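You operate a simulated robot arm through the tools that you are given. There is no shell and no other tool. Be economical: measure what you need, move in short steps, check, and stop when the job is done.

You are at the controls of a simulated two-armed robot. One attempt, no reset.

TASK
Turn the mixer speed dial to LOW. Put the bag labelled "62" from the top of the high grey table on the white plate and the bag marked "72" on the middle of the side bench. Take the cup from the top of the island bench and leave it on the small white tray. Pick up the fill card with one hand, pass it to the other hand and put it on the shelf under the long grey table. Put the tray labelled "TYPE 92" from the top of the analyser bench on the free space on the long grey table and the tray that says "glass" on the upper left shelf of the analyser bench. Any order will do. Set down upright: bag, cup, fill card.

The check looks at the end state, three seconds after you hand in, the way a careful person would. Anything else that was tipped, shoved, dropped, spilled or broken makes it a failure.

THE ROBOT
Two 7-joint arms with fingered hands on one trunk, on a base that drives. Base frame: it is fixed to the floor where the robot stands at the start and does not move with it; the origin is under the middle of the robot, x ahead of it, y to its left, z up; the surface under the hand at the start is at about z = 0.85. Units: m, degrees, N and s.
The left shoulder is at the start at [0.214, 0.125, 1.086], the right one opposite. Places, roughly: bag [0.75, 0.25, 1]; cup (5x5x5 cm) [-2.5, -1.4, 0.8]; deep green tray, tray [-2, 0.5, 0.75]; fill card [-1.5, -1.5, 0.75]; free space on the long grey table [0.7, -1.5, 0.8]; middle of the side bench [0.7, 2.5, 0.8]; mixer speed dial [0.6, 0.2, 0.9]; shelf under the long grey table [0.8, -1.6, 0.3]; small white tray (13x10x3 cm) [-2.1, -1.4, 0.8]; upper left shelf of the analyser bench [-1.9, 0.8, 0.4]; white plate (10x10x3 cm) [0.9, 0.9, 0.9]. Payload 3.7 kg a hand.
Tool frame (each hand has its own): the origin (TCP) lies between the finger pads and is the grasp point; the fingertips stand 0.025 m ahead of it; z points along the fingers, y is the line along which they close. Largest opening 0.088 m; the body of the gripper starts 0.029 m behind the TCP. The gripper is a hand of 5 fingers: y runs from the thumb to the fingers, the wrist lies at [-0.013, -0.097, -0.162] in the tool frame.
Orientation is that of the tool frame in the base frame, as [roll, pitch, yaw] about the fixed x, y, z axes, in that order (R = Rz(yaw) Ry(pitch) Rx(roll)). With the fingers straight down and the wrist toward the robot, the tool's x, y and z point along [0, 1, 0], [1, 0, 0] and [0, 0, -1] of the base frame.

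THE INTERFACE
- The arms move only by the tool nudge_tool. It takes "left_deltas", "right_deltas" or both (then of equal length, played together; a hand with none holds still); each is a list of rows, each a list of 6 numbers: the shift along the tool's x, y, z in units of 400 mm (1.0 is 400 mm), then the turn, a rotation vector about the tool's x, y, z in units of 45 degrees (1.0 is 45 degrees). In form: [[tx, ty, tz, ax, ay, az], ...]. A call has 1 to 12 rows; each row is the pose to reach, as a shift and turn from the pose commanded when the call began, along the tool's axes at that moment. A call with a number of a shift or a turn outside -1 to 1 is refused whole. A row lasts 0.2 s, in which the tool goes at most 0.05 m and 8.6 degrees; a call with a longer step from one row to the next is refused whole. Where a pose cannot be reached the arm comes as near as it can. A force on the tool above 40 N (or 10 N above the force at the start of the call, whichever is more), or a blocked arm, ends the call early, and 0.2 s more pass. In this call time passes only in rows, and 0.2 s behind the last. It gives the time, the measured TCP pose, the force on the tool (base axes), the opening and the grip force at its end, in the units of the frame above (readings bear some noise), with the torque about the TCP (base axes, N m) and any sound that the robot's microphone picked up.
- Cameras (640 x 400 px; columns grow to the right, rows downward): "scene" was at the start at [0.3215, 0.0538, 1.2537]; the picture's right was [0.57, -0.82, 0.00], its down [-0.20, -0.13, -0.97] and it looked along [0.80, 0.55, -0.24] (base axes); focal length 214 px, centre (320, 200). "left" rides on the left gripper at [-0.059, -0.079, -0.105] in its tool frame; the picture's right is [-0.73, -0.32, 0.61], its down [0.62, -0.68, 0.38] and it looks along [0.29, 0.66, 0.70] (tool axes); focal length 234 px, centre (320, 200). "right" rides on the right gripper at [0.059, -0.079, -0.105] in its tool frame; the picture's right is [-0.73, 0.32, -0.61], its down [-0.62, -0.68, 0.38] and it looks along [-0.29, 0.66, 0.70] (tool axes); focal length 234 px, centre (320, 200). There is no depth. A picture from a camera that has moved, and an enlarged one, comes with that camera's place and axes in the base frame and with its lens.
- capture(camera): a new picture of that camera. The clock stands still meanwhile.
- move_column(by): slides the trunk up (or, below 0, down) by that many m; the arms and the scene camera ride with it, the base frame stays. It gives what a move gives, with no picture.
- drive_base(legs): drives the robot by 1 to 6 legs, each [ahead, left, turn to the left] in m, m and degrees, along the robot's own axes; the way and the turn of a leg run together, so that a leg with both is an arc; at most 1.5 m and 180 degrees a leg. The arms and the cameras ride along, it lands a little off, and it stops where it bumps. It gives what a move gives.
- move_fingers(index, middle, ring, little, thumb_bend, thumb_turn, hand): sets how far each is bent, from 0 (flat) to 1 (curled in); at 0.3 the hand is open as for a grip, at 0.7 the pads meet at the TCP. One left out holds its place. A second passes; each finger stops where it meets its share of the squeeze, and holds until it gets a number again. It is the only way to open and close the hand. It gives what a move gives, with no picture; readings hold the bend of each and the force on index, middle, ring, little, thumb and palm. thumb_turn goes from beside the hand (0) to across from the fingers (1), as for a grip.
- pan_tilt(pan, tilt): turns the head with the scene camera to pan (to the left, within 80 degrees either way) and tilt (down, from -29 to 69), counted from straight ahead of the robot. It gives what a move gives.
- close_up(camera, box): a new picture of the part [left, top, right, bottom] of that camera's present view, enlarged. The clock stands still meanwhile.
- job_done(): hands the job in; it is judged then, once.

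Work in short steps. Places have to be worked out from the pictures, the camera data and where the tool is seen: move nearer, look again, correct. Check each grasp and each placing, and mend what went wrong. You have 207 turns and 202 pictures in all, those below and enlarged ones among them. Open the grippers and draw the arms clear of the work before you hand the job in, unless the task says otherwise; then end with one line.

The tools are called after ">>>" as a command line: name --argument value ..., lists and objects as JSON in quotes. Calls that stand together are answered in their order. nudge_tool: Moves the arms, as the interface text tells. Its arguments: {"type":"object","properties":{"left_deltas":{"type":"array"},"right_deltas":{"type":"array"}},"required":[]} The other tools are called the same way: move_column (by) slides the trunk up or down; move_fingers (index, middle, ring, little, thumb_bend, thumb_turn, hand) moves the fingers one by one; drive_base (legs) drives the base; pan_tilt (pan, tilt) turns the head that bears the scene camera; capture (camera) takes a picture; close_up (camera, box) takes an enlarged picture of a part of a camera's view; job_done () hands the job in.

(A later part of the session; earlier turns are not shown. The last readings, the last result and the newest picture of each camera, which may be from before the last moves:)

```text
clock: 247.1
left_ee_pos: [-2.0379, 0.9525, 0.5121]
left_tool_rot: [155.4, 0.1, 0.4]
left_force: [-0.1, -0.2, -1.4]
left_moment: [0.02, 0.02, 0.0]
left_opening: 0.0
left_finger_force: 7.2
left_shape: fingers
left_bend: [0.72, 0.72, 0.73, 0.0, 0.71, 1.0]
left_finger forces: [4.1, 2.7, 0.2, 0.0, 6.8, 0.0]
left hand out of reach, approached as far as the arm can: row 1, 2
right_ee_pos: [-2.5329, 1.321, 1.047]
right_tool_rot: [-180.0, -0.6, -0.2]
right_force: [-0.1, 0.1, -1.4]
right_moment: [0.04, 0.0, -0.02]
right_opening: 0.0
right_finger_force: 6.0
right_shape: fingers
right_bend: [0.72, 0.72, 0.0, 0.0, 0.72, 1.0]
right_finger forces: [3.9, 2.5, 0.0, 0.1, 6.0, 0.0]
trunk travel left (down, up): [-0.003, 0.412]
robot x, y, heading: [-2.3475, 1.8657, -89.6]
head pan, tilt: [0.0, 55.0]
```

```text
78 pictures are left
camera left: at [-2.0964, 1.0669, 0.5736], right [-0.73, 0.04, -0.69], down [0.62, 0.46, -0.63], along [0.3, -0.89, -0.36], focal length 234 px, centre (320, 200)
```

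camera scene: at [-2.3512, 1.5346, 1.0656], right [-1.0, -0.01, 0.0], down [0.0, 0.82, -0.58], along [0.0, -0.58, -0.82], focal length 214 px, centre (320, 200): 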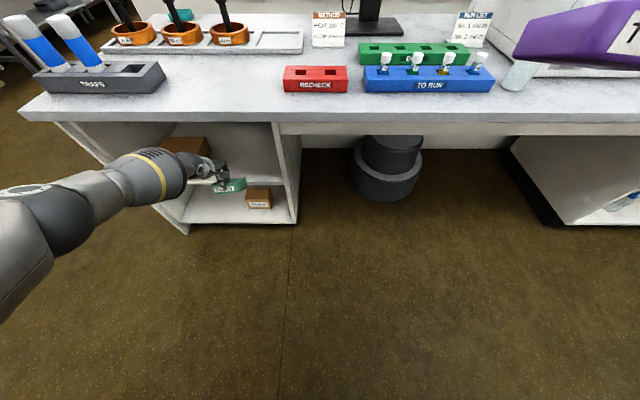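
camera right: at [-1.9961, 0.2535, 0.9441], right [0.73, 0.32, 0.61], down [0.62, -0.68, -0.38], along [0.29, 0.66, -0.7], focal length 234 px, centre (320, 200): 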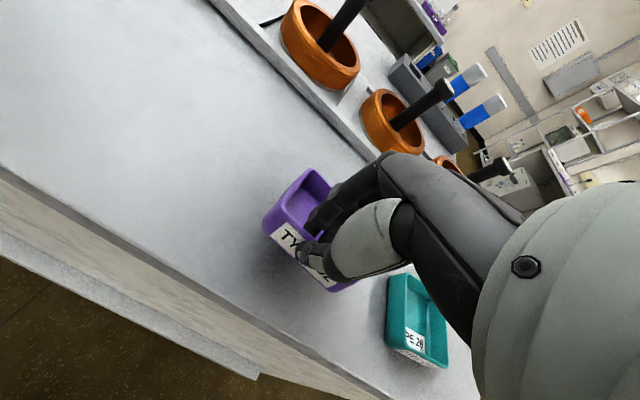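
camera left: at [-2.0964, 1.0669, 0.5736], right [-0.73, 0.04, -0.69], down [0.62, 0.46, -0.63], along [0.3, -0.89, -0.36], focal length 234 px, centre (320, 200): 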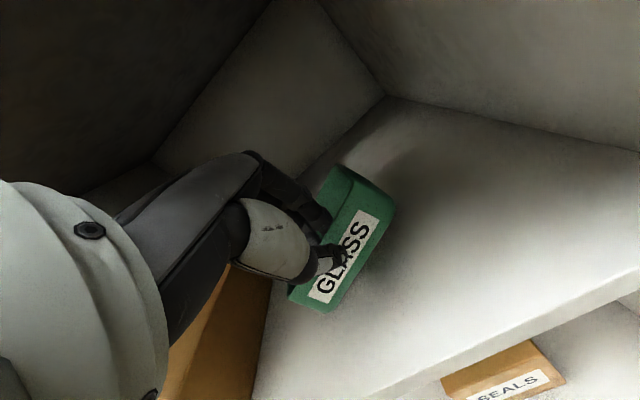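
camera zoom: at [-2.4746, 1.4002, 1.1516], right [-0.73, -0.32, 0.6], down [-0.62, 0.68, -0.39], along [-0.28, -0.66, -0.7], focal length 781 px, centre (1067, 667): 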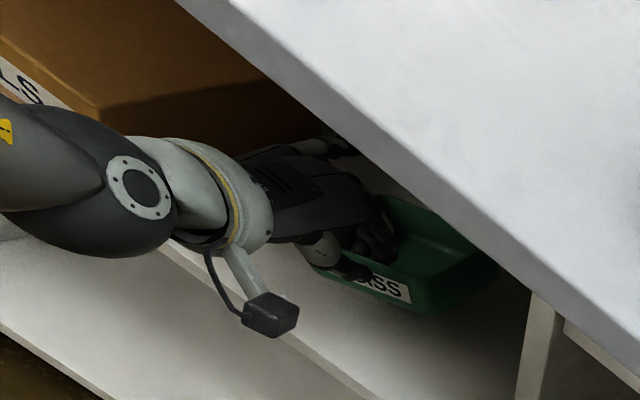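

Near the limit again. I drive ahead 8 cm more, then lower and pull back the hand.

>>> drive_base --legs '[[0.08, 0, 0]]'

>>> nudge_tool --left_deltas '[[0, -0.06, 0.02, 0, 0, 0], [0, -0.12, 0.045, 0, 0, 0], [0, -0.18, 0.067, 0, 0, 0]]'

>>> capture --camera "left"

```text
clock: 248.1
left_ee_pos: [-2.0359, 0.8684, 0.5106]
left_tool_rot: [155.5, 0.1, 0.4]
left_force: [0.1, 0.1, -1.5]
left_moment: [0.06, 0.0, 0.02]
left_opening: 0.0002
left_finger_force: 6.7
left_shape: fingers
left_bend: [0.72, 0.72, 0.73, 0.0, 0.71, 1.0]
left_finger forces: [4.2, 2.7, 0.1, 0.0, 6.8, 0.0]
right_ee_pos: [-2.5313, 1.2382, 1.0458]
right_tool_rot: [-180.0, -0.6, -0.1]
right_force: [0.5, -1.0, -2.0]
right_moment: [0.04, -0.03, -0.01]
right_opening: 0.0002
right_finger_force: 6.4
right_shape: fingers
right_bend: [0.72, 0.72, 0.0, 0.0, 0.72, 1.0]
right_finger forces: [3.9, 2.6, 0.0, 0.1, 6.0, 0.0]
trunk travel left (down, up): [-0.003, 0.412]
robot x, y, heading: [-2.3494, 1.7817, -89.5]
head pan, tilt: [0.0, 55.0]
```

```text
clock: 248.9
left_ee_pos: [-2.0338, 0.9285, 0.4584]
left_tool_rot: [155.6, 0.1, 0.5]
left_force: [-0.6, 1.6, 5.9]
left_moment: [-0.09, 0.03, -0.03]
left_opening: 0.0
left_finger_force: 9.5
left_shape: fingers
left_bend: [0.73, 0.73, 0.73, 0.0, 0.7, 1.0]
left_finger forces: [5.8, 5.0, 0.2, 0.0, 8.0, 0.1]
left hand out of reach, approached as far as the arm can: row 3
right_ee_pos: [-2.5324, 1.2388, 1.0456]
right_tool_rot: [179.9, -0.6, 0.0]
right_force: [0.1, 0.2, -1.5]
right_moment: [0.06, 0.01, 0.02]
right_opening: 0.0
right_finger_force: 6.4
right_shape: fingers
right_bend: [0.72, 0.72, 0.0, 0.0, 0.72, 1.0]
right_finger forces: [3.9, 2.6, 0.0, 0.1, 6.1, 0.0]
trunk travel left (down, up): [-0.003, 0.412]
robot x, y, heading: [-2.3514, 1.7868, -89.7]
head pan, tilt: [0.0, 55.0]
```

```text
77 pictures are left
camera left: at [-2.0933, 1.0431, 0.5214], right [-0.73, 0.04, -0.68], down [0.62, 0.47, -0.63], along [0.3, -0.88, -0.36], focal length 234 px, centre (320, 200)
```

left: 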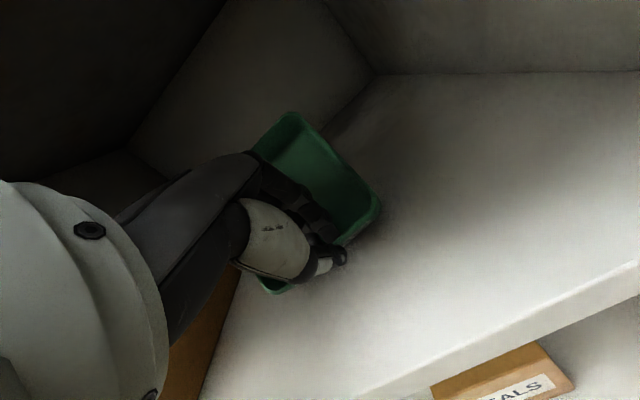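

Contact (6 N). I lower another 1.2 cm so the tray settles nearer to flat.

>>> nudge_tool --left_deltas '[[0, -0.006, 0.014, 0, 0, 0], [0, -0.0125, 0.03, 0, 0, 0]]'

>>> capture --camera "left"

```text
clock: 249.5
left_ee_pos: [-2.0336, 0.9313, 0.4561]
left_tool_rot: [155.5, 0.0, 0.4]
left_force: [-0.8, -1.7, 4.1]
left_moment: [-0.16, 0.01, -0.04]
left_opening: 0.0
left_finger_force: 10.0
left_shape: fingers
left_bend: [0.73, 0.73, 0.73, 0.0, 0.69, 1.0]
left_finger forces: [7.2, 5.3, 0.0, 0.0, 8.2, 0.1]
left hand out of reach, approached as far as the arm can: row 1, 2
right_ee_pos: [-2.5313, 1.2393, 1.0457]
right_tool_rot: [-180.0, -0.5, 0.0]
right_force: [0.7, 0.2, -1.1]
right_moment: [0.05, -0.02, -0.01]
right_opening: 0.0
right_finger_force: 6.4
right_shape: fingers
right_bend: [0.72, 0.72, 0.0, 0.0, 0.72, 1.0]
right_finger forces: [3.9, 2.5, 0.0, 0.0, 6.1, 0.0]
trunk travel left (down, up): [-0.003, 0.412]
robot x, y, heading: [-2.3492, 1.7855, -89.5]
head pan, tilt: [0.0, 55.0]
```

```text
76 pictures are left
camera left: at [-2.0927, 1.0471, 0.5185], right [-0.73, 0.03, -0.69], down [0.62, 0.46, -0.63], along [0.3, -0.89, -0.36], focal length 234 px, centre (320, 200)
```

left: 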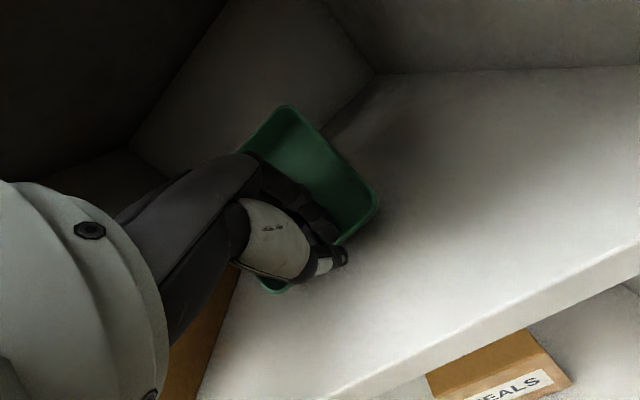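

I release gently by opening the thumb first, then the fingers a little.

>>> move_fingers --hand "left" --thumb_bend 0.5 --index 0.66 --middle 0.66 --ring 0.6

>>> capture --camera "left"

```text
clock: 250.5
left_ee_pos: [-2.0337, 0.9308, 0.4563]
left_tool_rot: [155.3, 0.0, 0.5]
left_force: [-0.2, -1.7, 6.3]
left_moment: [0.06, 0.03, -0.01]
left_opening: 0.0208
left_finger_force: 3.7
left_shape: fingers
left_bend: [0.65, 0.66, 0.6, 0.0, 0.54, 1.0]
left_finger forces: [1.0, 0.3, 0.1, 0.0, 5.6, 0.1]
right_ee_pos: [-2.5307, 1.2395, 1.0469]
right_tool_rot: [179.9, -0.5, -0.1]
right_force: [0.7, 0.2, -1.1]
right_moment: [0.0, -0.04, -0.01]
right_opening: 0.0
right_finger_force: 6.2
right_shape: fingers
right_bend: [0.72, 0.72, 0.0, 0.0, 0.72, 1.0]
right_finger forces: [3.9, 2.5, 0.0, 0.1, 6.0, 0.1]
trunk travel left (down, up): [-0.003, 0.412]
robot x, y, heading: [-2.3513, 1.7856, -89.7]
head pan, tilt: [0.0, 55.0]
```

```text
75 pictures are left
camera left: at [-2.0925, 1.0471, 0.5189], right [-0.73, 0.03, -0.69], down [0.62, 0.46, -0.63], along [0.3, -0.89, -0.36], focal length 234 px, centre (320, 200)
```

left: 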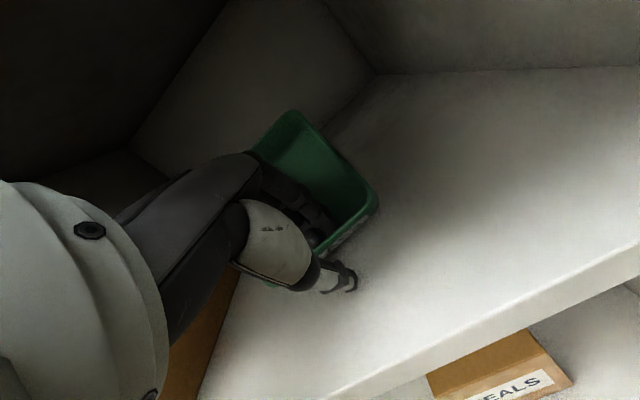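

The thumb tip rests on the shelf; the tray is free. I lift slowly straight up 6 cm.

>>> nudge_tool --left_deltas '[[0, 0.02, -0.045, 0, 0, 0], [0, 0.042, -0.09, 0, 0, 0], [0, 0.0625, -0.136, 0, 0, 0]]'

>>> capture --camera "left"

```text
clock: 251.3
left_ee_pos: [-2.0337, 0.9322, 0.5172]
left_tool_rot: [155.5, 0.1, 0.4]
left_force: [0.1, 0.4, -0.2]
left_moment: [0.0, 0.01, -0.01]
left_opening: 0.0238
left_finger_force: 0.1
left_shape: fingers
left_bend: [0.66, 0.66, 0.6, 0.0, 0.5, 1.0]
left_finger forces: [0.0, 0.1, 0.0, 0.0, 0.0, 0.1]
right_ee_pos: [-2.5312, 1.239, 1.0465]
right_tool_rot: [180.0, -0.6, -0.1]
right_force: [1.1, 0.8, -0.9]
right_moment: [0.01, -0.01, -0.01]
right_opening: 0.0
right_finger_force: 6.7
right_shape: fingers
right_bend: [0.72, 0.72, 0.0, 0.0, 0.72, 1.0]
right_finger forces: [3.9, 2.4, 0.0, 0.0, 6.1, 0.1]
trunk travel left (down, up): [-0.003, 0.412]
robot x, y, heading: [-2.3534, 1.7827, -89.6]
head pan, tilt: [0.0, 55.0]
```

```text
74 pictures are left
camera left: at [-2.0933, 1.0477, 0.5789], right [-0.73, 0.04, -0.69], down [0.62, 0.46, -0.63], along [0.3, -0.88, -0.36], focal length 234 px, centre (320, 200)
```

left: 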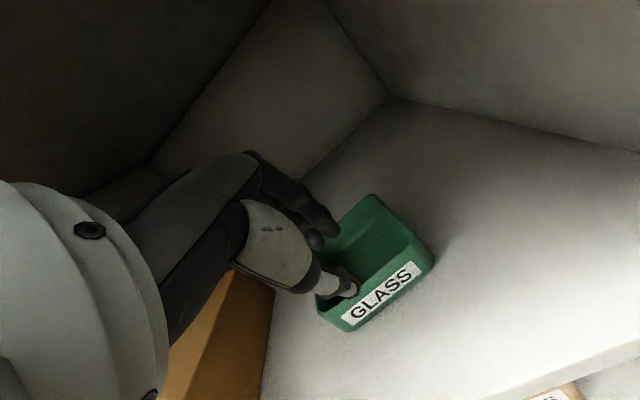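

GLASS lies flat on the upper shelf. I back the robot out 0.16 m and pull the left hand back and up.

>>> drive_base --legs '[[-0.16, 0, 0]]'

>>> nudge_tool --left_deltas '[[0, -0.09, -0.04, 0, 0, 0], [0, -0.18, -0.08, 0.1, 0, 0], [0, -0.26, -0.12, 0.25, 0, 0], [0, -0.3, -0.15, 0.4, 0, 0], [0, -0.3, -0.2, 0.54, 0, 0]]'

>>> capture --camera "scene"

```text
clock: 252.8
left_ee_pos: [-2.0344, 1.0917, 0.5165]
left_tool_rot: [155.4, 0.0, 0.6]
left_force: [0.2, 0.3, 0.8]
left_moment: [0.05, -0.02, -0.03]
left_opening: 0.024
left_finger_force: 0.1
left_shape: fingers
left_bend: [0.66, 0.66, 0.6, 0.0, 0.5, 1.0]
left_finger forces: [0.0, 0.1, 0.1, 0.0, 0.0, 0.0]
right_ee_pos: [-2.5313, 1.3976, 1.0471]
right_tool_rot: [180.0, -0.6, 0.1]
right_force: [-0.4, -0.2, -1.7]
right_moment: [0.06, 0.0, -0.04]
right_opening: 0.0001
right_finger_force: 7.2
right_shape: fingers
right_bend: [0.72, 0.72, 0.0, 0.0, 0.72, 1.0]
right_finger forces: [3.9, 2.5, 0.0, 0.1, 6.1, 0.0]
trunk travel left (down, up): [-0.003, 0.412]
robot x, y, heading: [-2.351, 1.9445, -89.3]
head pan, tilt: [0.0, 55.0]
```

```text
clock: 254.0
left_ee_pos: [-2.0347, 1.2335, 0.5401]
left_tool_rot: [179.8, 0.0, 0.5]
left_force: [-0.2, 0.7, -0.9]
left_moment: [-0.02, 0.02, -0.04]
left_opening: 0.0239
left_finger_force: 0.1
left_shape: fingers
left_bend: [0.66, 0.66, 0.6, 0.0, 0.5, 1.0]
left_finger forces: [0.0, 0.1, 0.0, 0.0, 0.0, 0.0]
right_ee_pos: [-2.533, 1.3975, 1.0455]
right_tool_rot: [180.0, -0.6, 0.0]
right_force: [-0.5, 0.1, -1.1]
right_moment: [0.0, -0.05, 0.04]
right_opening: 0.0
right_finger_force: 6.5
right_shape: fingers
right_bend: [0.72, 0.72, 0.0, 0.0, 0.72, 1.0]
right_finger forces: [3.9, 2.4, 0.1, 0.0, 6.1, 0.0]
trunk travel left (down, up): [-0.003, 0.412]
robot x, y, heading: [-2.3546, 1.9415, -89.5]
head pan, tilt: [0.0, 55.0]
```

```text
73 pictures are left
camera scene: at [-2.349, 1.5402, 1.0646], right [-1.0, -0.01, 0.0], down [-0.01, 0.82, -0.57], along [0.01, -0.57, -0.82], focal length 214 px, centre (320, 200)
```

scene: 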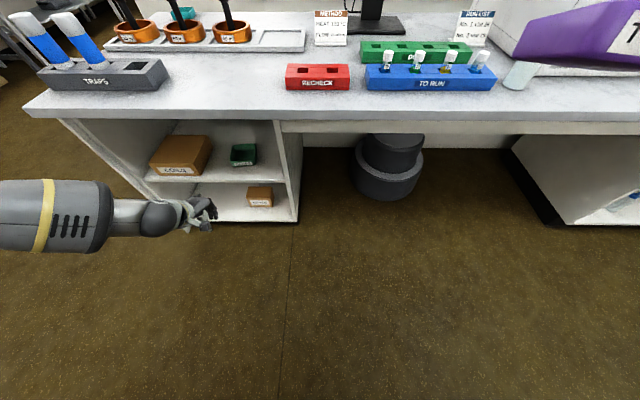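

GLASS is placed. I raise the trunk back to nominal, lift the left hand, and drive out to the open aisle.

>>> move_column --by 0.11

>>> nudge_tool --left_deltas '[[0, 0, -0.1, 0, 0, 0], [0, -0.05, -0.2, 0, 0, 0], [0, -0.1, -0.3, 0, 0, 0], [0, -0.1, -0.4, 0, 0, 0], [0, -0.1, -0.5, 0, 0, 0], [0, -0.1, -0.6, 0, 0, 0], [0, -0.1, -0.7, 0, 0, 0], [0, -0.1, -0.8, 0, 0, 0], [0, -0.1, -0.9, 0, 0, 0], [0, -0.1, -1.0, 0, 0, 0]]'

>>> drive_base --legs '[[0, 1.0, -0.5], [0, 0.9, 0], [1.2, 0, 0], [0.9, 0, 0]]'

>>> pan_tilt --pan 20 --tilt 15

>>> capture --camera "scene"

```text
clock: 255.4
left_ee_pos: [-2.0351, 1.2345, 0.6471]
left_tool_rot: [179.9, 0.1, 0.6]
left_force: [0.1, 0.0, -0.2]
left_moment: [0.01, -0.03, 0.01]
left_opening: 0.0239
left_finger_force: 0.0
left_shape: fingers
left_bend: [0.66, 0.66, 0.6, 0.0, 0.5, 1.0]
left_finger forces: [0.0, 0.0, 0.0, 0.0, 0.0, 0.0]
right_ee_pos: [-2.5306, 1.3966, 1.154]
right_tool_rot: [-179.7, -0.6, 0.1]
right_force: [0.1, -0.4, -1.4]
right_moment: [0.03, -0.01, -0.02]
right_opening: 0.0001
right_finger_force: 5.8
right_shape: fingers
right_bend: [0.72, 0.72, 0.0, 0.0, 0.72, 1.0]
right_finger forces: [3.9, 2.5, 0.1, 0.1, 6.2, 0.0]
trunk travel left (down, up): [-0.113, 0.302]
robot x, y, heading: [-2.3496, 1.9411, -89.5]
head pan, tilt: [0.0, 55.0]
```

```text
clock: 257.6
left_ee_pos: [-2.0334, 1.2755, 1.0521]
left_tool_rot: [179.6, -0.1, 0.6]
left_force: [0.6, -0.3, 0.0]
left_moment: [0.0, 0.0, 0.01]
left_opening: 0.0239
left_finger_force: 0.0
left_shape: fingers
left_bend: [0.66, 0.66, 0.6, 0.0, 0.5, 1.0]
left_finger forces: [0.1, 0.0, 0.0, 0.0, 0.0, 0.0]
right_ee_pos: [-2.5321, 1.3987, 1.1568]
right_tool_rot: [-180.0, -0.6, 0.0]
right_force: [0.4, -0.8, -1.9]
right_moment: [-0.02, -0.03, 0.0]
right_opening: 0.0
right_finger_force: 6.3
right_shape: fingers
right_bend: [0.72, 0.72, 0.0, 0.0, 0.72, 1.0]
right_finger forces: [3.9, 2.5, 0.0, 0.0, 6.1, 0.1]
trunk travel left (down, up): [-0.113, 0.302]
robot x, y, heading: [-2.3513, 1.9448, -89.3]
head pan, tilt: [0.0, 55.0]
```

```text
clock: 284.7
left_ee_pos: [-0.0935, -0.8413, 1.05]
left_tool_rot: [179.7, 0.1, 1.8]
left_force: [0.6, -0.1, -0.6]
left_moment: [-0.04, -0.02, 0.02]
left_opening: 0.0242
left_finger_force: 0.0
left_shape: fingers
left_bend: [0.66, 0.66, 0.6, 0.0, 0.5, 1.0]
left_finger forces: [0.0, 0.1, 0.0, 0.1, 0.1, 0.1]
right_ee_pos: [-0.595, -0.7296, 1.1564]
right_tool_rot: [179.9, -0.5, 1.3]
right_force: [-0.4, 0.0, -1.0]
right_moment: [0.02, 0.0, -0.05]
right_opening: 0.0001
right_finger_force: 6.1
right_shape: fingers
right_bend: [0.72, 0.72, 0.0, 0.0, 0.72, 1.0]
right_finger forces: [3.9, 2.5, 0.0, 0.1, 6.1, 0.1]
trunk travel left (down, up): [-0.113, 0.302]
robot x, y, heading: [-0.4299, -0.1797, -88.2]
head pan, tilt: [0.0, 55.0]
```

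```text
clock: 285.8
left_ee_pos: [-0.0935, -0.8406, 1.05]
left_tool_rot: [179.7, -0.1, 1.7]
left_force: [-0.4, -0.8, 0.1]
left_moment: [0.0, -0.02, 0.0]
left_opening: 0.0238
left_finger_force: 0.1
left_shape: fingers
left_bend: [0.66, 0.66, 0.6, 0.0, 0.5, 1.0]
left_finger forces: [0.1, 0.0, 0.0, 0.0, 0.0, 0.1]
right_ee_pos: [-0.5956, -0.7287, 1.1561]
right_tool_rot: [179.9, -0.6, 1.3]
right_force: [0.3, -0.5, -1.0]
right_moment: [0.03, 0.04, 0.01]
right_opening: 0.0
right_finger_force: 6.6
right_shape: fingers
right_bend: [0.72, 0.72, 0.0, 0.0, 0.72, 1.0]
right_finger forces: [3.9, 2.6, 0.0, 0.0, 6.1, 0.0]
trunk travel left (down, up): [-0.113, 0.302]
robot x, y, heading: [-0.4294, -0.1796, -88.2]
head pan, tilt: [20.0, 15.0]
```

```text
72 pictures are left
camera scene: at [-0.386, -0.5105, 1.2515], right [-0.93, -0.37, 0.0], down [-0.1, 0.24, -0.97], along [0.36, -0.9, -0.26], focal length 214 px, centre (320, 200)
```

scene: 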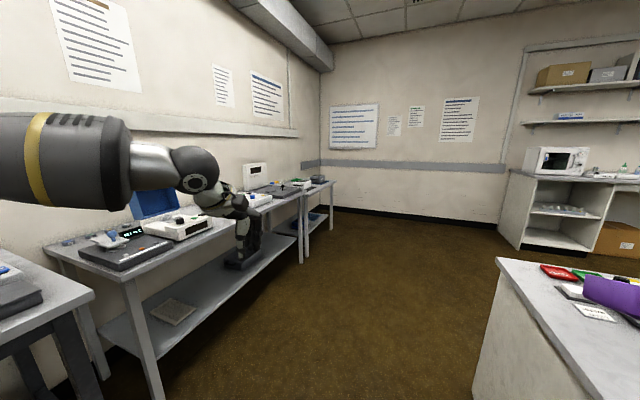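

The long grey table's front edge is x≈0.43 with a shelf below; the island spans y −0.7..−1.56, x<−0.79. I drive down the aisle to y≈−1.35 and turn to face the table.

>>> drive_base --legs '[[0, 0.1, -1.8], [1.15, 0, 0], [0, 0, 90]]'

>>> pan_tilt --pan 0 --tilt 35

>>> capture --camera "scene"

```text
clock: 296.5
left_ee_pos: [0.3552, -0.9994, 1.0506]
left_tool_rot: [179.7, 0.2, 89.9]
left_force: [-0.5, -1.6, -0.2]
left_moment: [-0.01, 0.03, -0.01]
left_opening: 0.024
left_finger_force: 0.1
left_shape: fingers
left_bend: [0.66, 0.66, 0.6, 0.0, 0.5, 1.0]
left_finger forces: [0.0, 0.0, 0.0, 0.1, 0.0, 0.0]
right_ee_pos: [0.2261, -1.4963, 1.1552]
right_tool_rot: [-180.0, -0.6, 89.4]
right_force: [0.9, -1.0, -0.8]
right_moment: [-0.01, 0.0, -0.03]
right_opening: 0.0
right_finger_force: 6.0
right_shape: fingers
right_bend: [0.72, 0.72, 0.0, 0.0, 0.72, 1.0]
right_finger forces: [3.5, 2.5, 0.1, 0.0, 5.6, 0.1]
trunk travel left (down, up): [-0.113, 0.302]
robot x, y, heading: [-0.3176, -1.3136, 0.3]
head pan, tilt: [20.0, 15.0]
```

```text
clock: 297.3
left_ee_pos: [0.3537, -0.9995, 1.05]
left_tool_rot: [179.7, 0.0, 89.9]
left_force: [-0.3, -0.3, -0.1]
left_moment: [-0.03, -0.03, -0.02]
left_opening: 0.0239
left_finger_force: 0.0
left_shape: fingers
left_bend: [0.66, 0.66, 0.6, 0.0, 0.5, 1.0]
left_finger forces: [0.0, 0.0, 0.0, 0.1, 0.0, 0.0]
right_ee_pos: [0.2256, -1.4964, 1.1552]
right_tool_rot: [-179.9, -0.5, 89.4]
right_force: [0.7, 0.7, -1.2]
right_moment: [0.0, 0.01, 0.0]
right_opening: 0.0
right_finger_force: 6.0
right_shape: fingers
right_bend: [0.72, 0.72, 0.0, 0.0, 0.72, 1.0]
right_finger forces: [3.6, 2.4, 0.0, 0.0, 5.8, 0.0]
trunk travel left (down, up): [-0.113, 0.302]
robot x, y, heading: [-0.3163, -1.3142, -0.0]
head pan, tilt: [0.0, 35.0]
```

```text
71 pictures are left
camera scene: at [0.0155, -1.3107, 1.2197], right [0.0, -1.0, 0.0], down [-0.57, 0.0, -0.82], along [0.82, 0.0, -0.57], focal length 214 px, centre (320, 200)
```

scene: 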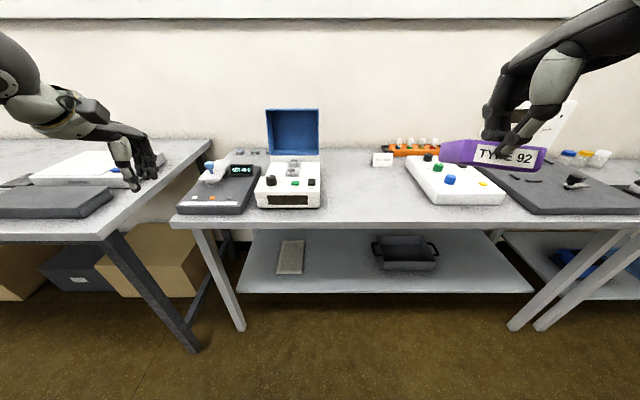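

The free space lies between the blue-lidded box and the white device, about (0.62, −1.46). I retract the left hand, drive ahead 0.2 m and move the right hand over the spot.

>>> nudge_tool --left_deltas '[[0, -0.1, -0.02, 0, 0, 0], [0, -0.2, -0.05, 0, 0, 0], [0, -0.3, -0.08, 0, 0, 0], [0, -0.4, -0.1, 0, 0, 0], [0, -0.5, -0.1, 0, 0, 0]]'

>>> drive_base --legs '[[0.2, 0, 0]]'

>>> nudge_tool --right_deltas '[[0.02, 0.1, 0, 0, 0, 0], [0.05, 0.2, 0.05, 0, 0, 0], [0.09, 0.3, 0.1, 0, 0, 0], [0.09, 0.4, 0.2, 0, 0, 0], [0.09, 0.4, 0.3, 0, 0, 0], [0.09, 0.4, 0.4, 0, 0, 0], [0.09, 0.4, 0.5, 0, 0, 0]]'

>>> capture --camera "scene"

>>> capture --camera "right"

```text
clock: 298.5
left_ee_pos: [0.1566, -0.9974, 1.091]
left_tool_rot: [179.7, 0.1, 89.8]
left_force: [-0.5, -0.1, 0.3]
left_moment: [0.0, 0.04, 0.01]
left_opening: 0.0238
left_finger_force: 0.1
left_shape: fingers
left_bend: [0.66, 0.66, 0.6, 0.0, 0.5, 1.0]
left_finger forces: [0.0, 0.0, 0.1, 0.1, 0.1, 0.1]
right_ee_pos: [0.2253, -1.4975, 1.1556]
right_tool_rot: [179.9, -0.6, 89.5]
right_force: [-0.5, 0.7, -0.5]
right_moment: [0.03, 0.04, -0.02]
right_opening: 0.0
right_finger_force: 6.1
right_shape: fingers
right_bend: [0.72, 0.72, 0.0, 0.0, 0.72, 1.0]
right_finger forces: [3.7, 2.3, 0.0, 0.0, 5.7, 0.0]
trunk travel left (down, up): [-0.113, 0.302]
robot x, y, heading: [-0.3212, -1.3137, -0.1]
head pan, tilt: [0.0, 35.0]
```

```text
clock: 300.1
left_ee_pos: [0.357, -0.9965, 1.0903]
left_tool_rot: [179.7, -0.1, 90.1]
left_force: [-0.1, -0.3, 0.3]
left_moment: [-0.01, 0.04, 0.0]
left_opening: 0.0238
left_finger_force: 0.0
left_shape: fingers
left_bend: [0.66, 0.66, 0.6, 0.0, 0.5, 1.0]
left_finger forces: [0.0, 0.1, 0.1, 0.0, 0.0, 0.0]
right_ee_pos: [0.4287, -1.4943, 1.1548]
right_tool_rot: [180.0, -0.6, 89.6]
right_force: [0.9, 0.1, -1.1]
right_moment: [0.01, 0.01, 0.01]
right_opening: 0.0
right_finger_force: 5.3
right_shape: fingers
right_bend: [0.72, 0.72, 0.0, 0.0, 0.72, 1.0]
right_finger forces: [3.7, 2.4, 0.0, 0.0, 5.7, 0.0]
trunk travel left (down, up): [-0.113, 0.302]
robot x, y, heading: [-0.1158, -1.3073, 0.2]
head pan, tilt: [0.0, 35.0]
```

```text
refused: row 4 steps farther than a row can; nothing moved
```

```text
70 pictures are left
camera scene: at [0.2167, -1.309, 1.2195], right [0.0, -1.0, 0.0], down [-0.57, 0.0, -0.82], along [0.82, 0.0, -0.57], focal length 214 px, centre (320, 200)
```

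scene: 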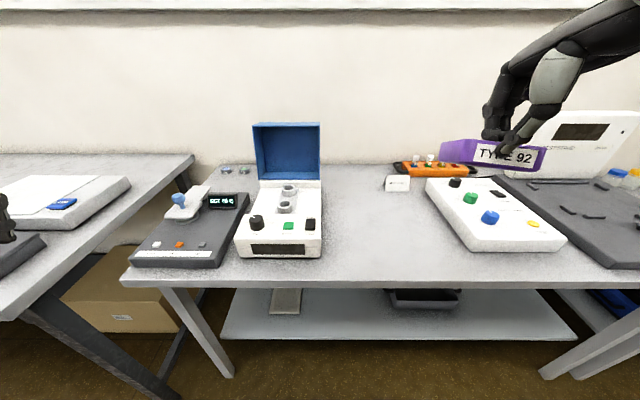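

```text
69 pictures are left
camera right: at [0.3502, -1.4369, 1.2615], right [0.32, -0.73, 0.6], down [-0.69, -0.62, -0.39], along [0.66, -0.29, -0.7], focal length 234 px, centre (320, 200)
```

right: 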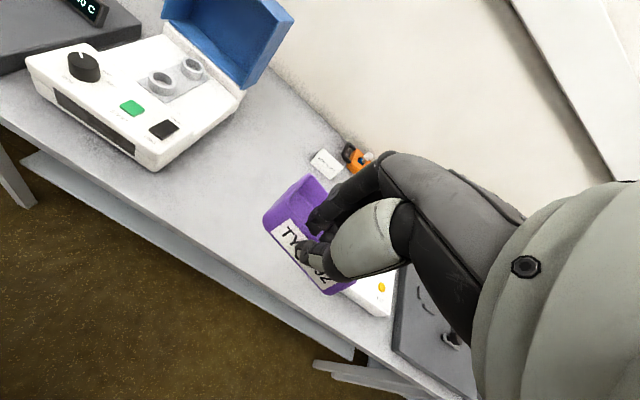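

The free patch is centred at about (0.68, −1.47). I move the right hand there and down to z≈0.92.

>>> nudge_tool --right_deltas '[[0.02, 0.1, 0.03, 0, 0, 0], [0.04, 0.2, 0.06, 0, 0, 0], [0.06, 0.3, 0.09, 0, 0, 0], [0.085, 0.4, 0.12, 0, 0, 0], [0.085, 0.485, 0.17, 0, 0, 0], [0.085, 0.485, 0.28, 0, 0, 0], [0.085, 0.485, 0.39, 0, 0, 0], [0.085, 0.485, 0.5, 0, 0, 0], [0.085, 0.485, 0.58, 0, 0, 0]]'

>>> capture --camera "right"

```text
clock: 302.1
left_ee_pos: [0.3557, -0.995, 1.0897]
left_tool_rot: [179.6, 0.0, 90.2]
left_force: [-0.6, 0.0, 0.3]
left_moment: [-0.02, 0.04, -0.03]
left_opening: 0.0239
left_finger_force: 0.1
left_shape: fingers
left_bend: [0.66, 0.66, 0.6, 0.0, 0.5, 1.0]
left_finger forces: [0.0, 0.0, 0.0, 0.1, 0.1, 0.0]
right_ee_pos: [0.6238, -1.4584, 0.924]
right_tool_rot: [180.0, -0.6, 89.7]
right_force: [0.5, -0.3, -0.3]
right_moment: [0.04, -0.01, 0.0]
right_opening: 0.0001
right_finger_force: 5.8
right_shape: fingers
right_bend: [0.72, 0.72, 0.0, 0.0, 0.72, 1.0]
right_finger forces: [3.6, 2.5, 0.1, 0.0, 5.8, 0.1]
trunk travel left (down, up): [-0.113, 0.302]
robot x, y, heading: [-0.1127, -1.3075, 0.2]
head pan, tilt: [0.0, 35.0]
```

```text
68 pictures are left
camera right: at [0.5457, -1.4013, 1.0299], right [0.32, -0.73, 0.6], down [-0.68, -0.62, -0.39], along [0.66, -0.29, -0.7], focal length 234 px, centre (320, 200)
```

right: 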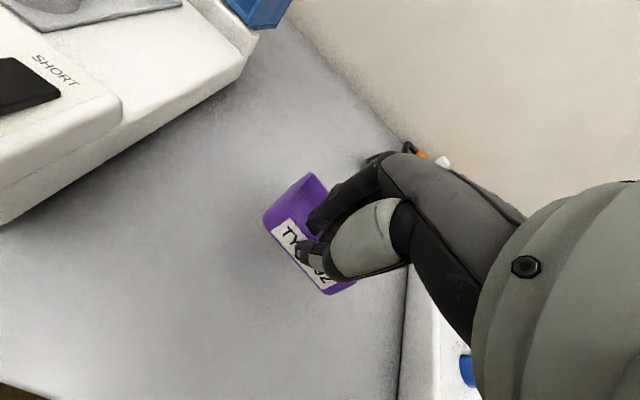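

Clear all around. I tilt slightly (10°) to level the tray and lower until contact.

>>> nudge_tool --right_deltas '[[0, 0, 0.03, -0.11, 0, 0], [0, 0, 0.07, -0.22, 0, 0], [0, -0.005, 0.11, -0.22, 0, 0], [0, -0.008, 0.15, -0.22, 0, 0], [0, -0.012, 0.19, -0.22, 0, 0], [0, -0.015, 0.22, -0.22, 0, 0], [0, -0.018, 0.25, -0.22, 0, 0]]'

>>> capture --camera "right"

```text
clock: 303.7
left_ee_pos: [0.3543, -0.996, 1.0911]
left_tool_rot: [179.5, -0.1, 90.3]
left_force: [-0.4, -1.0, 0.3]
left_moment: [-0.02, -0.02, 0.0]
left_opening: 0.024
left_finger_force: 0.1
left_shape: fingers
left_bend: [0.66, 0.66, 0.6, 0.0, 0.5, 1.0]
left_finger forces: [0.0, 0.0, 0.0, 0.0, 0.1, 0.0]
right_ee_pos: [0.6163, -1.4594, 0.8291]
right_tool_rot: [169.5, -0.7, 89.6]
right_force: [1.4, -0.4, 13.2]
right_moment: [0.02, -0.13, -0.01]
right_opening: 0.0
right_finger_force: 9.8
right_shape: fingers
right_bend: [0.72, 0.73, 0.0, 0.0, 0.73, 1.0]
right_finger forces: [6.2, 4.0, 0.0, 0.0, 9.1, 0.0]
trunk travel left (down, up): [-0.113, 0.302]
robot x, y, heading: [-0.1192, -1.3101, 0.4]
head pan, tilt: [0.0, 35.0]
```

```text
67 pictures are left
camera right: at [0.5207, -1.4009, 0.9183], right [0.2, -0.73, 0.65], down [-0.6, -0.61, -0.51], along [0.77, -0.29, -0.57], focal length 234 px, centre (320, 200)
```

right: 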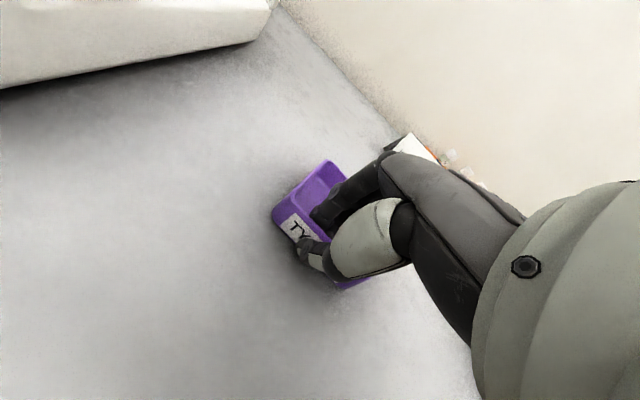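

Firm contact: the tray sits on the table. I release gently, then lift.

>>> nudge_tool --right_deltas '[[0, 0, -0.006, 0, 0, 0]]'

>>> move_fingers --hand "right" --thumb_bend 0.52 --index 0.64 --middle 0.64

>>> nudge_tool --right_deltas '[[0, 0, -0.05, 0, 0, 0], [0, 0, -0.13, 0, 0, 0], [0, 0, -0.25, 0.1, 0, 0], [0, 0, -0.36, 0.22, 0, 0], [0, -0.1, -0.4, 0.22, 0, 0], [0, -0.2, -0.45, 0.22, 0, 0], [0, -0.3, -0.5, 0.22, 0, 0], [0, -0.4, -0.5, 0.22, 0, 0]]'

>>> capture --camera "scene"

```text
clock: 304.1
left_ee_pos: [0.3546, -0.9956, 1.0912]
left_tool_rot: [179.7, 0.0, 90.2]
left_force: [-0.1, 0.7, -0.4]
left_moment: [-0.01, 0.0, -0.01]
left_opening: 0.0238
left_finger_force: 0.1
left_shape: fingers
left_bend: [0.66, 0.66, 0.6, 0.0, 0.5, 1.0]
left_finger forces: [0.0, 0.0, 0.0, 0.0, 0.0, 0.0]
right_ee_pos: [0.6154, -1.4592, 0.8285]
right_tool_rot: [169.9, -0.8, 89.6]
right_force: [3.5, 0.1, 10.4]
right_moment: [0.01, -0.1, 0.0]
right_opening: 0.0001
right_finger_force: 9.5
right_shape: fingers
right_bend: [0.72, 0.73, 0.0, 0.0, 0.74, 1.0]
right_finger forces: [6.5, 4.7, 0.0, 0.0, 7.0, 0.1]
trunk travel left (down, up): [-0.113, 0.302]
robot x, y, heading: [-0.1196, -1.3134, 0.1]
head pan, tilt: [0.0, 35.0]
```

```text
clock: 305.1
left_ee_pos: [0.354, -0.9952, 1.0907]
left_tool_rot: [179.6, 0.2, 90.2]
left_force: [-0.4, 0.0, -0.3]
left_moment: [0.01, -0.02, 0.02]
left_opening: 0.0242
left_finger_force: 0.1
left_shape: fingers
left_bend: [0.66, 0.66, 0.6, 0.0, 0.5, 1.0]
left_finger forces: [0.0, 0.0, 0.0, 0.0, 0.0, 0.1]
right_ee_pos: [0.6154, -1.4589, 0.8292]
right_tool_rot: [169.8, -0.6, 89.6]
right_force: [2.6, 0.0, 19.2]
right_moment: [0.05, 0.05, 0.0]
right_opening: 0.0096
right_finger_force: 9.4
right_shape: fingers
right_bend: [0.64, 0.64, 0.0, 0.0, 0.64, 1.0]
right_finger forces: [0.0, 1.6, 0.0, 0.0, 16.5, 0.1]
trunk travel left (down, up): [-0.113, 0.302]
robot x, y, heading: [-0.1152, -1.3127, 0.2]
head pan, tilt: [0.0, 35.0]
```

```text
clock: 306.9
left_ee_pos: [0.3544, -0.995, 1.0903]
left_tool_rot: [179.8, 0.0, 90.1]
left_force: [-0.8, -0.2, -0.1]
left_moment: [0.0, -0.02, -0.03]
left_opening: 0.0242
left_finger_force: 0.0
left_shape: fingers
left_bend: [0.66, 0.66, 0.6, 0.0, 0.5, 1.0]
left_finger forces: [0.1, 0.0, 0.0, 0.0, 0.0, 0.0]
right_ee_pos: [0.4373, -1.4592, 0.9999]
right_tool_rot: [-179.9, -0.6, 89.6]
right_force: [-0.8, -0.5, 0.2]
right_moment: [0.02, -0.01, 0.02]
right_opening: 0.0239
right_finger_force: 0.0
right_shape: fingers
right_bend: [0.64, 0.64, 0.0, 0.0, 0.52, 1.0]
right_finger forces: [0.0, 0.0, 0.0, 0.0, 0.1, 0.0]
right hand out of reach, approached as far as the arm can: row 8
trunk travel left (down, up): [-0.113, 0.302]
robot x, y, heading: [-0.1148, -1.3135, 0.1]
head pan, tilt: [0.0, 35.0]
```

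```text
66 pictures are left
camera scene: at [0.2164, -1.3087, 1.2195], right [0.0, -1.0, 0.0], down [-0.57, 0.0, -0.82], along [0.82, 0.0, -0.57], focal length 214 px, centre (320, 200)
```

scene: 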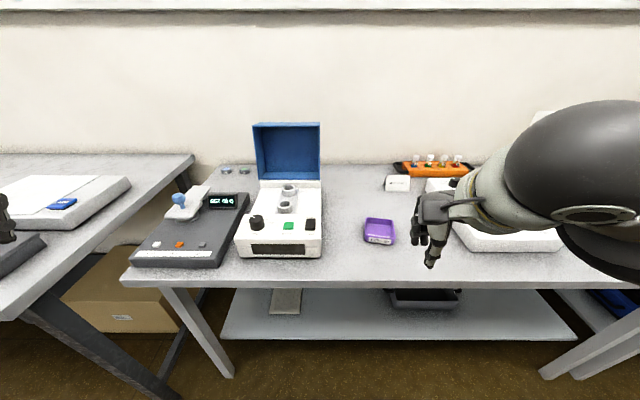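

TYPE 92 lies flat in the free space. Next, I raise the right hand, back off, and drive round to the south side of the island to look at the fill card and cup.

>>> nudge_tool --right_deltas '[[0, -0.02, -0.1, 0, 0, 0], [0, -0.04, -0.2, 0, 0, 0]]'

>>> drive_base --legs '[[-0.22, 0, 0], [0, -0.85, 0], [0, 0, 90], [0, 1.0, 0]]'

>>> pan_tilt --pan 20 --tilt 30

>>> capture --camera "scene"

```text
clock: 307.5
left_ee_pos: [0.3556, -0.9958, 1.092]
left_tool_rot: [179.7, 0.0, 90.3]
left_force: [0.2, 0.8, 0.2]
left_moment: [0.02, -0.03, -0.01]
left_opening: 0.0239
left_finger_force: 0.0
left_shape: fingers
left_bend: [0.66, 0.66, 0.6, 0.0, 0.5, 1.0]
left_finger forces: [0.0, 0.0, 0.0, 0.1, 0.0, 0.1]
right_ee_pos: [0.4205, -1.4586, 1.081]
right_tool_rot: [-180.0, -0.6, 89.7]
right_force: [-0.2, -0.2, -0.2]
right_moment: [-0.01, 0.0, -0.01]
right_opening: 0.0239
right_finger_force: 0.0
right_shape: fingers
right_bend: [0.64, 0.64, 0.0, 0.0, 0.52, 1.0]
right_finger forces: [0.0, 0.0, 0.0, 0.1, 0.0, 0.1]
trunk travel left (down, up): [-0.113, 0.302]
robot x, y, heading: [-0.1208, -1.3081, 0.1]
head pan, tilt: [0.0, 35.0]
```

```text
clock: 329.0
left_ee_pos: [-1.6256, -1.6626, 1.0907]
left_tool_rot: [179.7, 0.0, 178.7]
left_force: [-0.4, -0.3, -0.4]
left_moment: [0.03, -0.02, -0.02]
left_opening: 0.024
left_finger_force: 0.1
left_shape: fingers
left_bend: [0.66, 0.66, 0.6, 0.0, 0.5, 1.0]
left_finger forces: [0.0, 0.0, 0.0, 0.0, 0.0, 0.1]
right_ee_pos: [-1.1602, -1.6087, 1.0818]
right_tool_rot: [-179.9, -0.6, 178.2]
right_force: [0.0, 0.0, 1.1]
right_moment: [0.01, 0.0, 0.0]
right_opening: 0.024
right_finger_force: 0.1
right_shape: fingers
right_bend: [0.64, 0.64, 0.0, 0.0, 0.52, 1.0]
right_finger forces: [0.1, 0.0, 0.0, 0.1, 0.0, 0.1]
trunk travel left (down, up): [-0.113, 0.302]
robot x, y, heading: [-1.3206, -2.1428, 88.7]
head pan, tilt: [0.0, 35.0]
```

```text
clock: 329.8
left_ee_pos: [-1.6247, -1.6633, 1.0901]
left_tool_rot: [179.7, 0.0, 178.7]
left_force: [0.2, 0.5, -0.3]
left_moment: [-0.01, 0.0, 0.02]
left_opening: 0.0239
left_finger_force: 0.2
left_shape: fingers
left_bend: [0.66, 0.66, 0.6, 0.0, 0.5, 1.0]
left_finger forces: [0.0, 0.1, 0.1, 0.0, 0.1, 0.0]
right_ee_pos: [-1.1616, -1.6087, 1.0807]
right_tool_rot: [180.0, -0.7, 178.3]
right_force: [1.0, 0.3, 0.5]
right_moment: [0.02, -0.01, 0.0]
right_opening: 0.024
right_finger_force: 0.1
right_shape: fingers
right_bend: [0.64, 0.64, 0.0, 0.0, 0.52, 1.0]
right_finger forces: [0.1, 0.0, 0.0, 0.0, 0.1, 0.0]
trunk travel left (down, up): [-0.113, 0.302]
robot x, y, heading: [-1.3249, -2.1413, 88.6]
head pan, tilt: [20.0, 30.0]
```

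```text
65 pictures are left
camera scene: at [-1.3465, -1.8113, 1.2274], right [0.95, 0.32, 0.0], down [0.16, -0.47, -0.87], along [-0.28, 0.82, -0.5], focal length 214 px, centre (320, 200)
```

scene: 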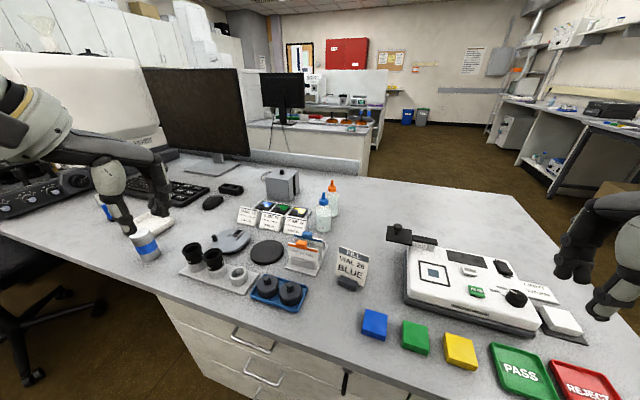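

I see the FILL card stand at px (350,268). I zoom in on the card, and on the left part for the cup and small white tray.

>>> close_up --camera "scene" --box '[80, 180, 240, 300]'

>>> close_up --camera "scene" --box '[280, 220, 400, 310]'

>>> capture --camera "left"

```text
3.33 times, centred on (160, 240) of scene
camera zoom: at [-1.3465, -1.8113, 1.2274], right [0.95, 0.32, 0.0], down [0.16, -0.47, -0.87], along [-0.28, 0.82, -0.5], focal length 715 px, centre (853, 67)
```

zoom: 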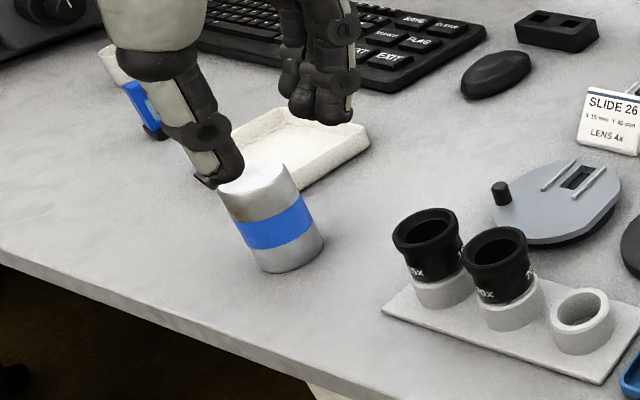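

```text
4.44 times, centred on (340, 265) of scene
camera zoom: at [-1.3465, -1.8113, 1.2274], right [0.95, 0.32, 0.0], down [0.16, -0.47, -0.87], along [-0.28, 0.82, -0.5], focal length 953 px, centre (231, -89)
```

zoom: 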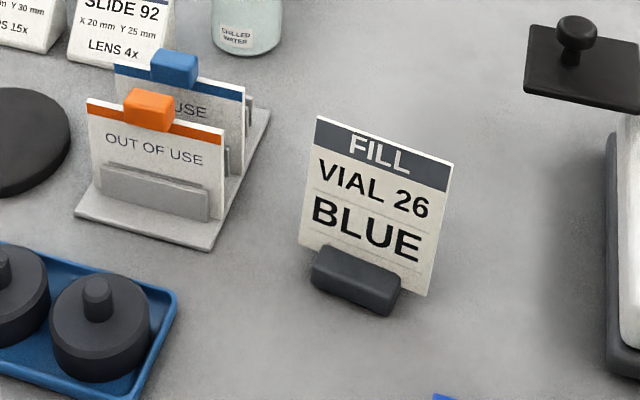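

```text
62 pictures are left
camera left: at [-1.5671, -1.7438, 1.1943], right [0.72, -0.34, -0.61], down [-0.64, -0.67, -0.39], along [-0.28, 0.67, -0.69], focal length 234 px, centre (320, 200)
```

left: 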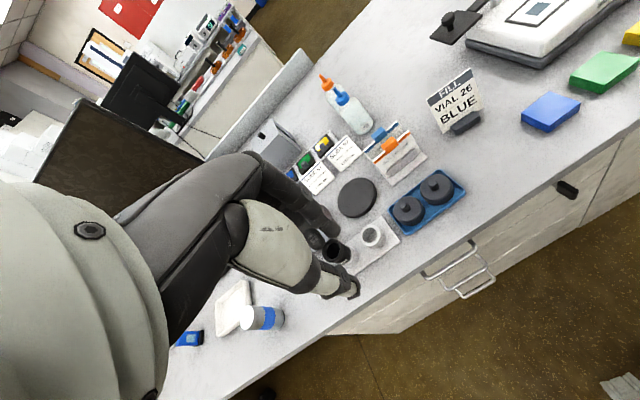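

The FILL card stands at about (−1.40, −1.44), top z≈0.875. Before choosing grips I test in free space how low the left hand can reach (needed for the z≈0.3 shelf): I back off and lower.

>>> drive_base --legs '[[-0.5, 0, 1.3]]'

>>> move_column --by -0.11

>>> nudge_tool --left_deltas '[[0, 0.1, 0, 0, 0, 0], [0, 0.2, 0.05, 0, 0, 0], [0, 0.3, 0.1, 0, 0, 0], [0, 0.4, 0.18, 0, 0, 0], [0, 0.48, 0.27, 0, 0, 0], [0, 0.5, 0.38, 0, 0, 0], [0, 0.5, 0.5, 0, 0, 0], [0, 0.5, 0.62, 0, 0, 0], [0, 0.5, 0.74, 0, 0, 0], [0, 0.5, 0.86, 0, 0, 0], [0, 0.5, 0.98, 0, 0, 0]]'

>>> nudge_tool --left_deltas '[[0, 0, 0.12, 0, 0, 0], [0, 0, 0.24, 0, 0, 0], [0, 0, 0.36, 0, 0, 0], [0, 0, 0.48, 0, 0, 0], [0, 0, 0.6, 0, 0, 0]]'

```text
clock: 332.7
left_ee_pos: [-1.6415, -2.1626, 1.0905]
left_tool_rot: [179.7, 0.0, -179.8]
left_force: [-0.2, -0.1, 0.4]
left_moment: [-0.01, 0.01, 0.03]
left_opening: 0.024
left_finger_force: 0.0
left_shape: fingers
left_bend: [0.66, 0.66, 0.6, 0.0, 0.5, 1.0]
left_finger forces: [0.0, 0.1, 0.0, 0.0, 0.1, 0.0]
right_ee_pos: [-1.178, -2.0967, 1.0808]
right_tool_rot: [-180.0, -0.6, 179.5]
right_force: [0.1, 0.4, 0.1]
right_moment: [-0.01, 0.0, 0.0]
right_opening: 0.0238
right_finger_force: 0.1
right_shape: fingers
right_bend: [0.64, 0.64, 0.0, 0.0, 0.52, 1.0]
right_finger forces: [0.0, 0.0, 0.0, 0.0, 0.0, 0.0]
trunk travel left (down, up): [-0.113, 0.302]
robot x, y, heading: [-1.3246, -2.635, 89.9]
head pan, tilt: [20.0, 30.0]
```

```text
clock: 334.2
left_ee_pos: [-1.64, -2.1204, 0.919]
left_tool_rot: [-165.8, 0.1, -179.7]
left_force: [-0.6, 0.6, 1.2]
left_moment: [0.02, 0.04, -0.02]
left_opening: 0.024
left_finger_force: 0.1
left_shape: fingers
left_bend: [0.66, 0.66, 0.6, 0.0, 0.5, 1.0]
left_finger forces: [0.0, 0.0, 0.1, 0.0, 0.0, 0.0]
right_ee_pos: [-1.1787, -2.0648, 0.913]
right_tool_rot: [-168.5, -0.5, 179.6]
right_force: [-0.3, 0.4, -0.3]
right_moment: [0.02, -0.02, 0.01]
right_opening: 0.0241
right_finger_force: 0.1
right_shape: fingers
right_bend: [0.64, 0.64, 0.0, 0.0, 0.52, 1.0]
right_finger forces: [0.0, 0.0, 0.1, 0.1, 0.0, 0.0]
trunk travel left (down, up): [-0.003, 0.412]
robot x, y, heading: [-1.3265, -2.637, 90.2]
head pan, tilt: [20.0, 30.0]
```

```text
refused: row 4 steps farther than a row can; nothing moved
```

```text
clock: 335.4
left_ee_pos: [-1.6724, -2.1497, 0.6622]
left_tool_rot: [-166.0, 0.0, -179.9]
left_force: [0.5, -1.0, 0.1]
left_moment: [0.0, -0.03, 0.0]
left_opening: 0.0239
left_finger_force: 0.1
left_shape: fingers
left_bend: [0.66, 0.66, 0.6, 0.0, 0.5, 1.0]
left_finger forces: [0.0, 0.0, 0.0, 0.0, 0.1, 0.0]
left hand out of reach, approached as far as the arm can: row 1, 2, 3, 4, 5
right_ee_pos: [-1.1777, -2.0648, 0.9115]
right_tool_rot: [-168.4, -0.5, 179.5]
right_force: [0.3, -0.5, -0.7]
right_moment: [-0.02, -0.01, -0.03]
right_opening: 0.0239
right_finger_force: 0.1
right_shape: fingers
right_bend: [0.64, 0.64, 0.0, 0.0, 0.52, 1.0]
right_finger forces: [0.0, 0.1, 0.0, 0.0, 0.1, 0.1]
trunk travel left (down, up): [-0.003, 0.412]
robot x, y, heading: [-1.326, -2.6353, 89.8]
head pan, tilt: [20.0, 30.0]
```

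I fix the tilt and continue: forward 0.27 m and down to z≈0.38.

>>> nudge_tool --left_deltas '[[0, 0.08, 0.0, -0.08, 0, 0], [0, 0.16, 0.0, -0.16, 0, 0], [0, 0.24, 0.0, -0.24, 0, 0], [0, 0.33, 0.0, -0.31, 0, 0], [0, 0.42, 0.0, -0.31, 0, 0], [0, 0.5, 0.0, -0.31, 0, 0], [0, 0.58, 0.0, -0.31, 0, 0]]'

>>> nudge_tool --left_deltas '[[0, 0, 0.12, 0, 0, 0], [0, 0, 0.24, 0, 0, 0], [0, 0, 0.36, 0, 0, 0], [0, 0, 0.48, 0, 0, 0], [0, 0, 0.6, 0, 0, 0], [0, 0, 0.7, 0, 0, 0]]'

```text
clock: 337.0
left_ee_pos: [-1.6756, -1.9226, 0.6055]
left_tool_rot: [-179.9, 0.0, -179.9]
left_force: [-0.1, -0.2, -0.5]
left_moment: [0.0, -0.02, -0.02]
left_opening: 0.0241
left_finger_force: 0.1
left_shape: fingers
left_bend: [0.66, 0.66, 0.6, 0.0, 0.5, 1.0]
left_finger forces: [0.0, 0.1, 0.0, 0.1, 0.1, 0.0]
right_ee_pos: [-1.1779, -2.0641, 0.911]
right_tool_rot: [-168.5, -0.5, 179.4]
right_force: [0.6, -0.7, 0.8]
right_moment: [0.0, -0.01, 0.05]
right_opening: 0.0235
right_finger_force: 0.0
right_shape: fingers
right_bend: [0.64, 0.64, 0.0, 0.0, 0.52, 1.0]
right_finger forces: [0.0, 0.1, 0.0, 0.0, 0.0, 0.1]
trunk travel left (down, up): [-0.003, 0.412]
robot x, y, heading: [-1.3228, -2.6366, 90.0]
head pan, tilt: [20.0, 30.0]
```

```text
clock: 338.4
left_ee_pos: [-1.6741, -1.9264, 0.3251]
left_tool_rot: [-179.9, 0.0, -179.9]
left_force: [0.1, -0.5, 0.8]
left_moment: [0.0, 0.01, 0.01]
left_opening: 0.024
left_finger_force: 0.1
left_shape: fingers
left_bend: [0.66, 0.66, 0.6, 0.0, 0.5, 1.0]
left_finger forces: [0.0, 0.0, 0.0, 0.1, 0.0, 0.0]
right_ee_pos: [-1.1781, -2.0636, 0.912]
right_tool_rot: [-168.4, -0.5, 179.5]
right_force: [0.8, 0.7, -0.5]
right_moment: [0.0, 0.02, 0.0]
right_opening: 0.0238
right_finger_force: 0.0
right_shape: fingers
right_bend: [0.64, 0.64, 0.0, 0.0, 0.52, 1.0]
right_finger forces: [0.0, 0.0, 0.0, 0.0, 0.1, 0.0]
trunk travel left (down, up): [-0.003, 0.412]
robot x, y, heading: [-1.3275, -2.6377, 90.3]
head pan, tilt: [20.0, 30.0]
```

Vertical reach down to 0.325 works. I test how far forward at z≈0.39.

>>> nudge_tool --left_deltas '[[0, 0.06, -0.08, 0, 0, 0], [0, 0.12, -0.16, 0, 0, 0], [0, 0.22, -0.16, 0, 0, 0], [0, 0.32, -0.16, 0, 0, 0], [0, 0.42, -0.16, 0, 0, 0]]'

```text
clock: 339.6
left_ee_pos: [-1.674, -1.7976, 0.3977]
left_tool_rot: [-179.7, 0.0, -179.9]
left_force: [0.5, 0.0, -0.4]
left_moment: [0.05, -0.02, 0.0]
left_opening: 0.0239
left_finger_force: 0.0
left_shape: fingers
left_bend: [0.66, 0.66, 0.6, 0.0, 0.5, 1.0]
left_finger forces: [0.0, 0.1, 0.0, 0.1, 0.0, 0.0]
left hand out of reach, approached as far as the arm can: row 4, 5
right_ee_pos: [-1.1782, -2.0638, 0.9126]
right_tool_rot: [-168.3, -0.5, 179.5]
right_force: [-0.4, -0.1, 0.4]
right_moment: [0.0, -0.03, -0.03]
right_opening: 0.0237
right_finger_force: 0.1
right_shape: fingers
right_bend: [0.64, 0.64, 0.0, 0.0, 0.52, 1.0]
right_finger forces: [0.1, 0.0, 0.0, 0.0, 0.0, 0.0]
trunk travel left (down, up): [-0.003, 0.412]
robot x, y, heading: [-1.3251, -2.6359, 90.1]
head pan, tilt: [20.0, 30.0]
```

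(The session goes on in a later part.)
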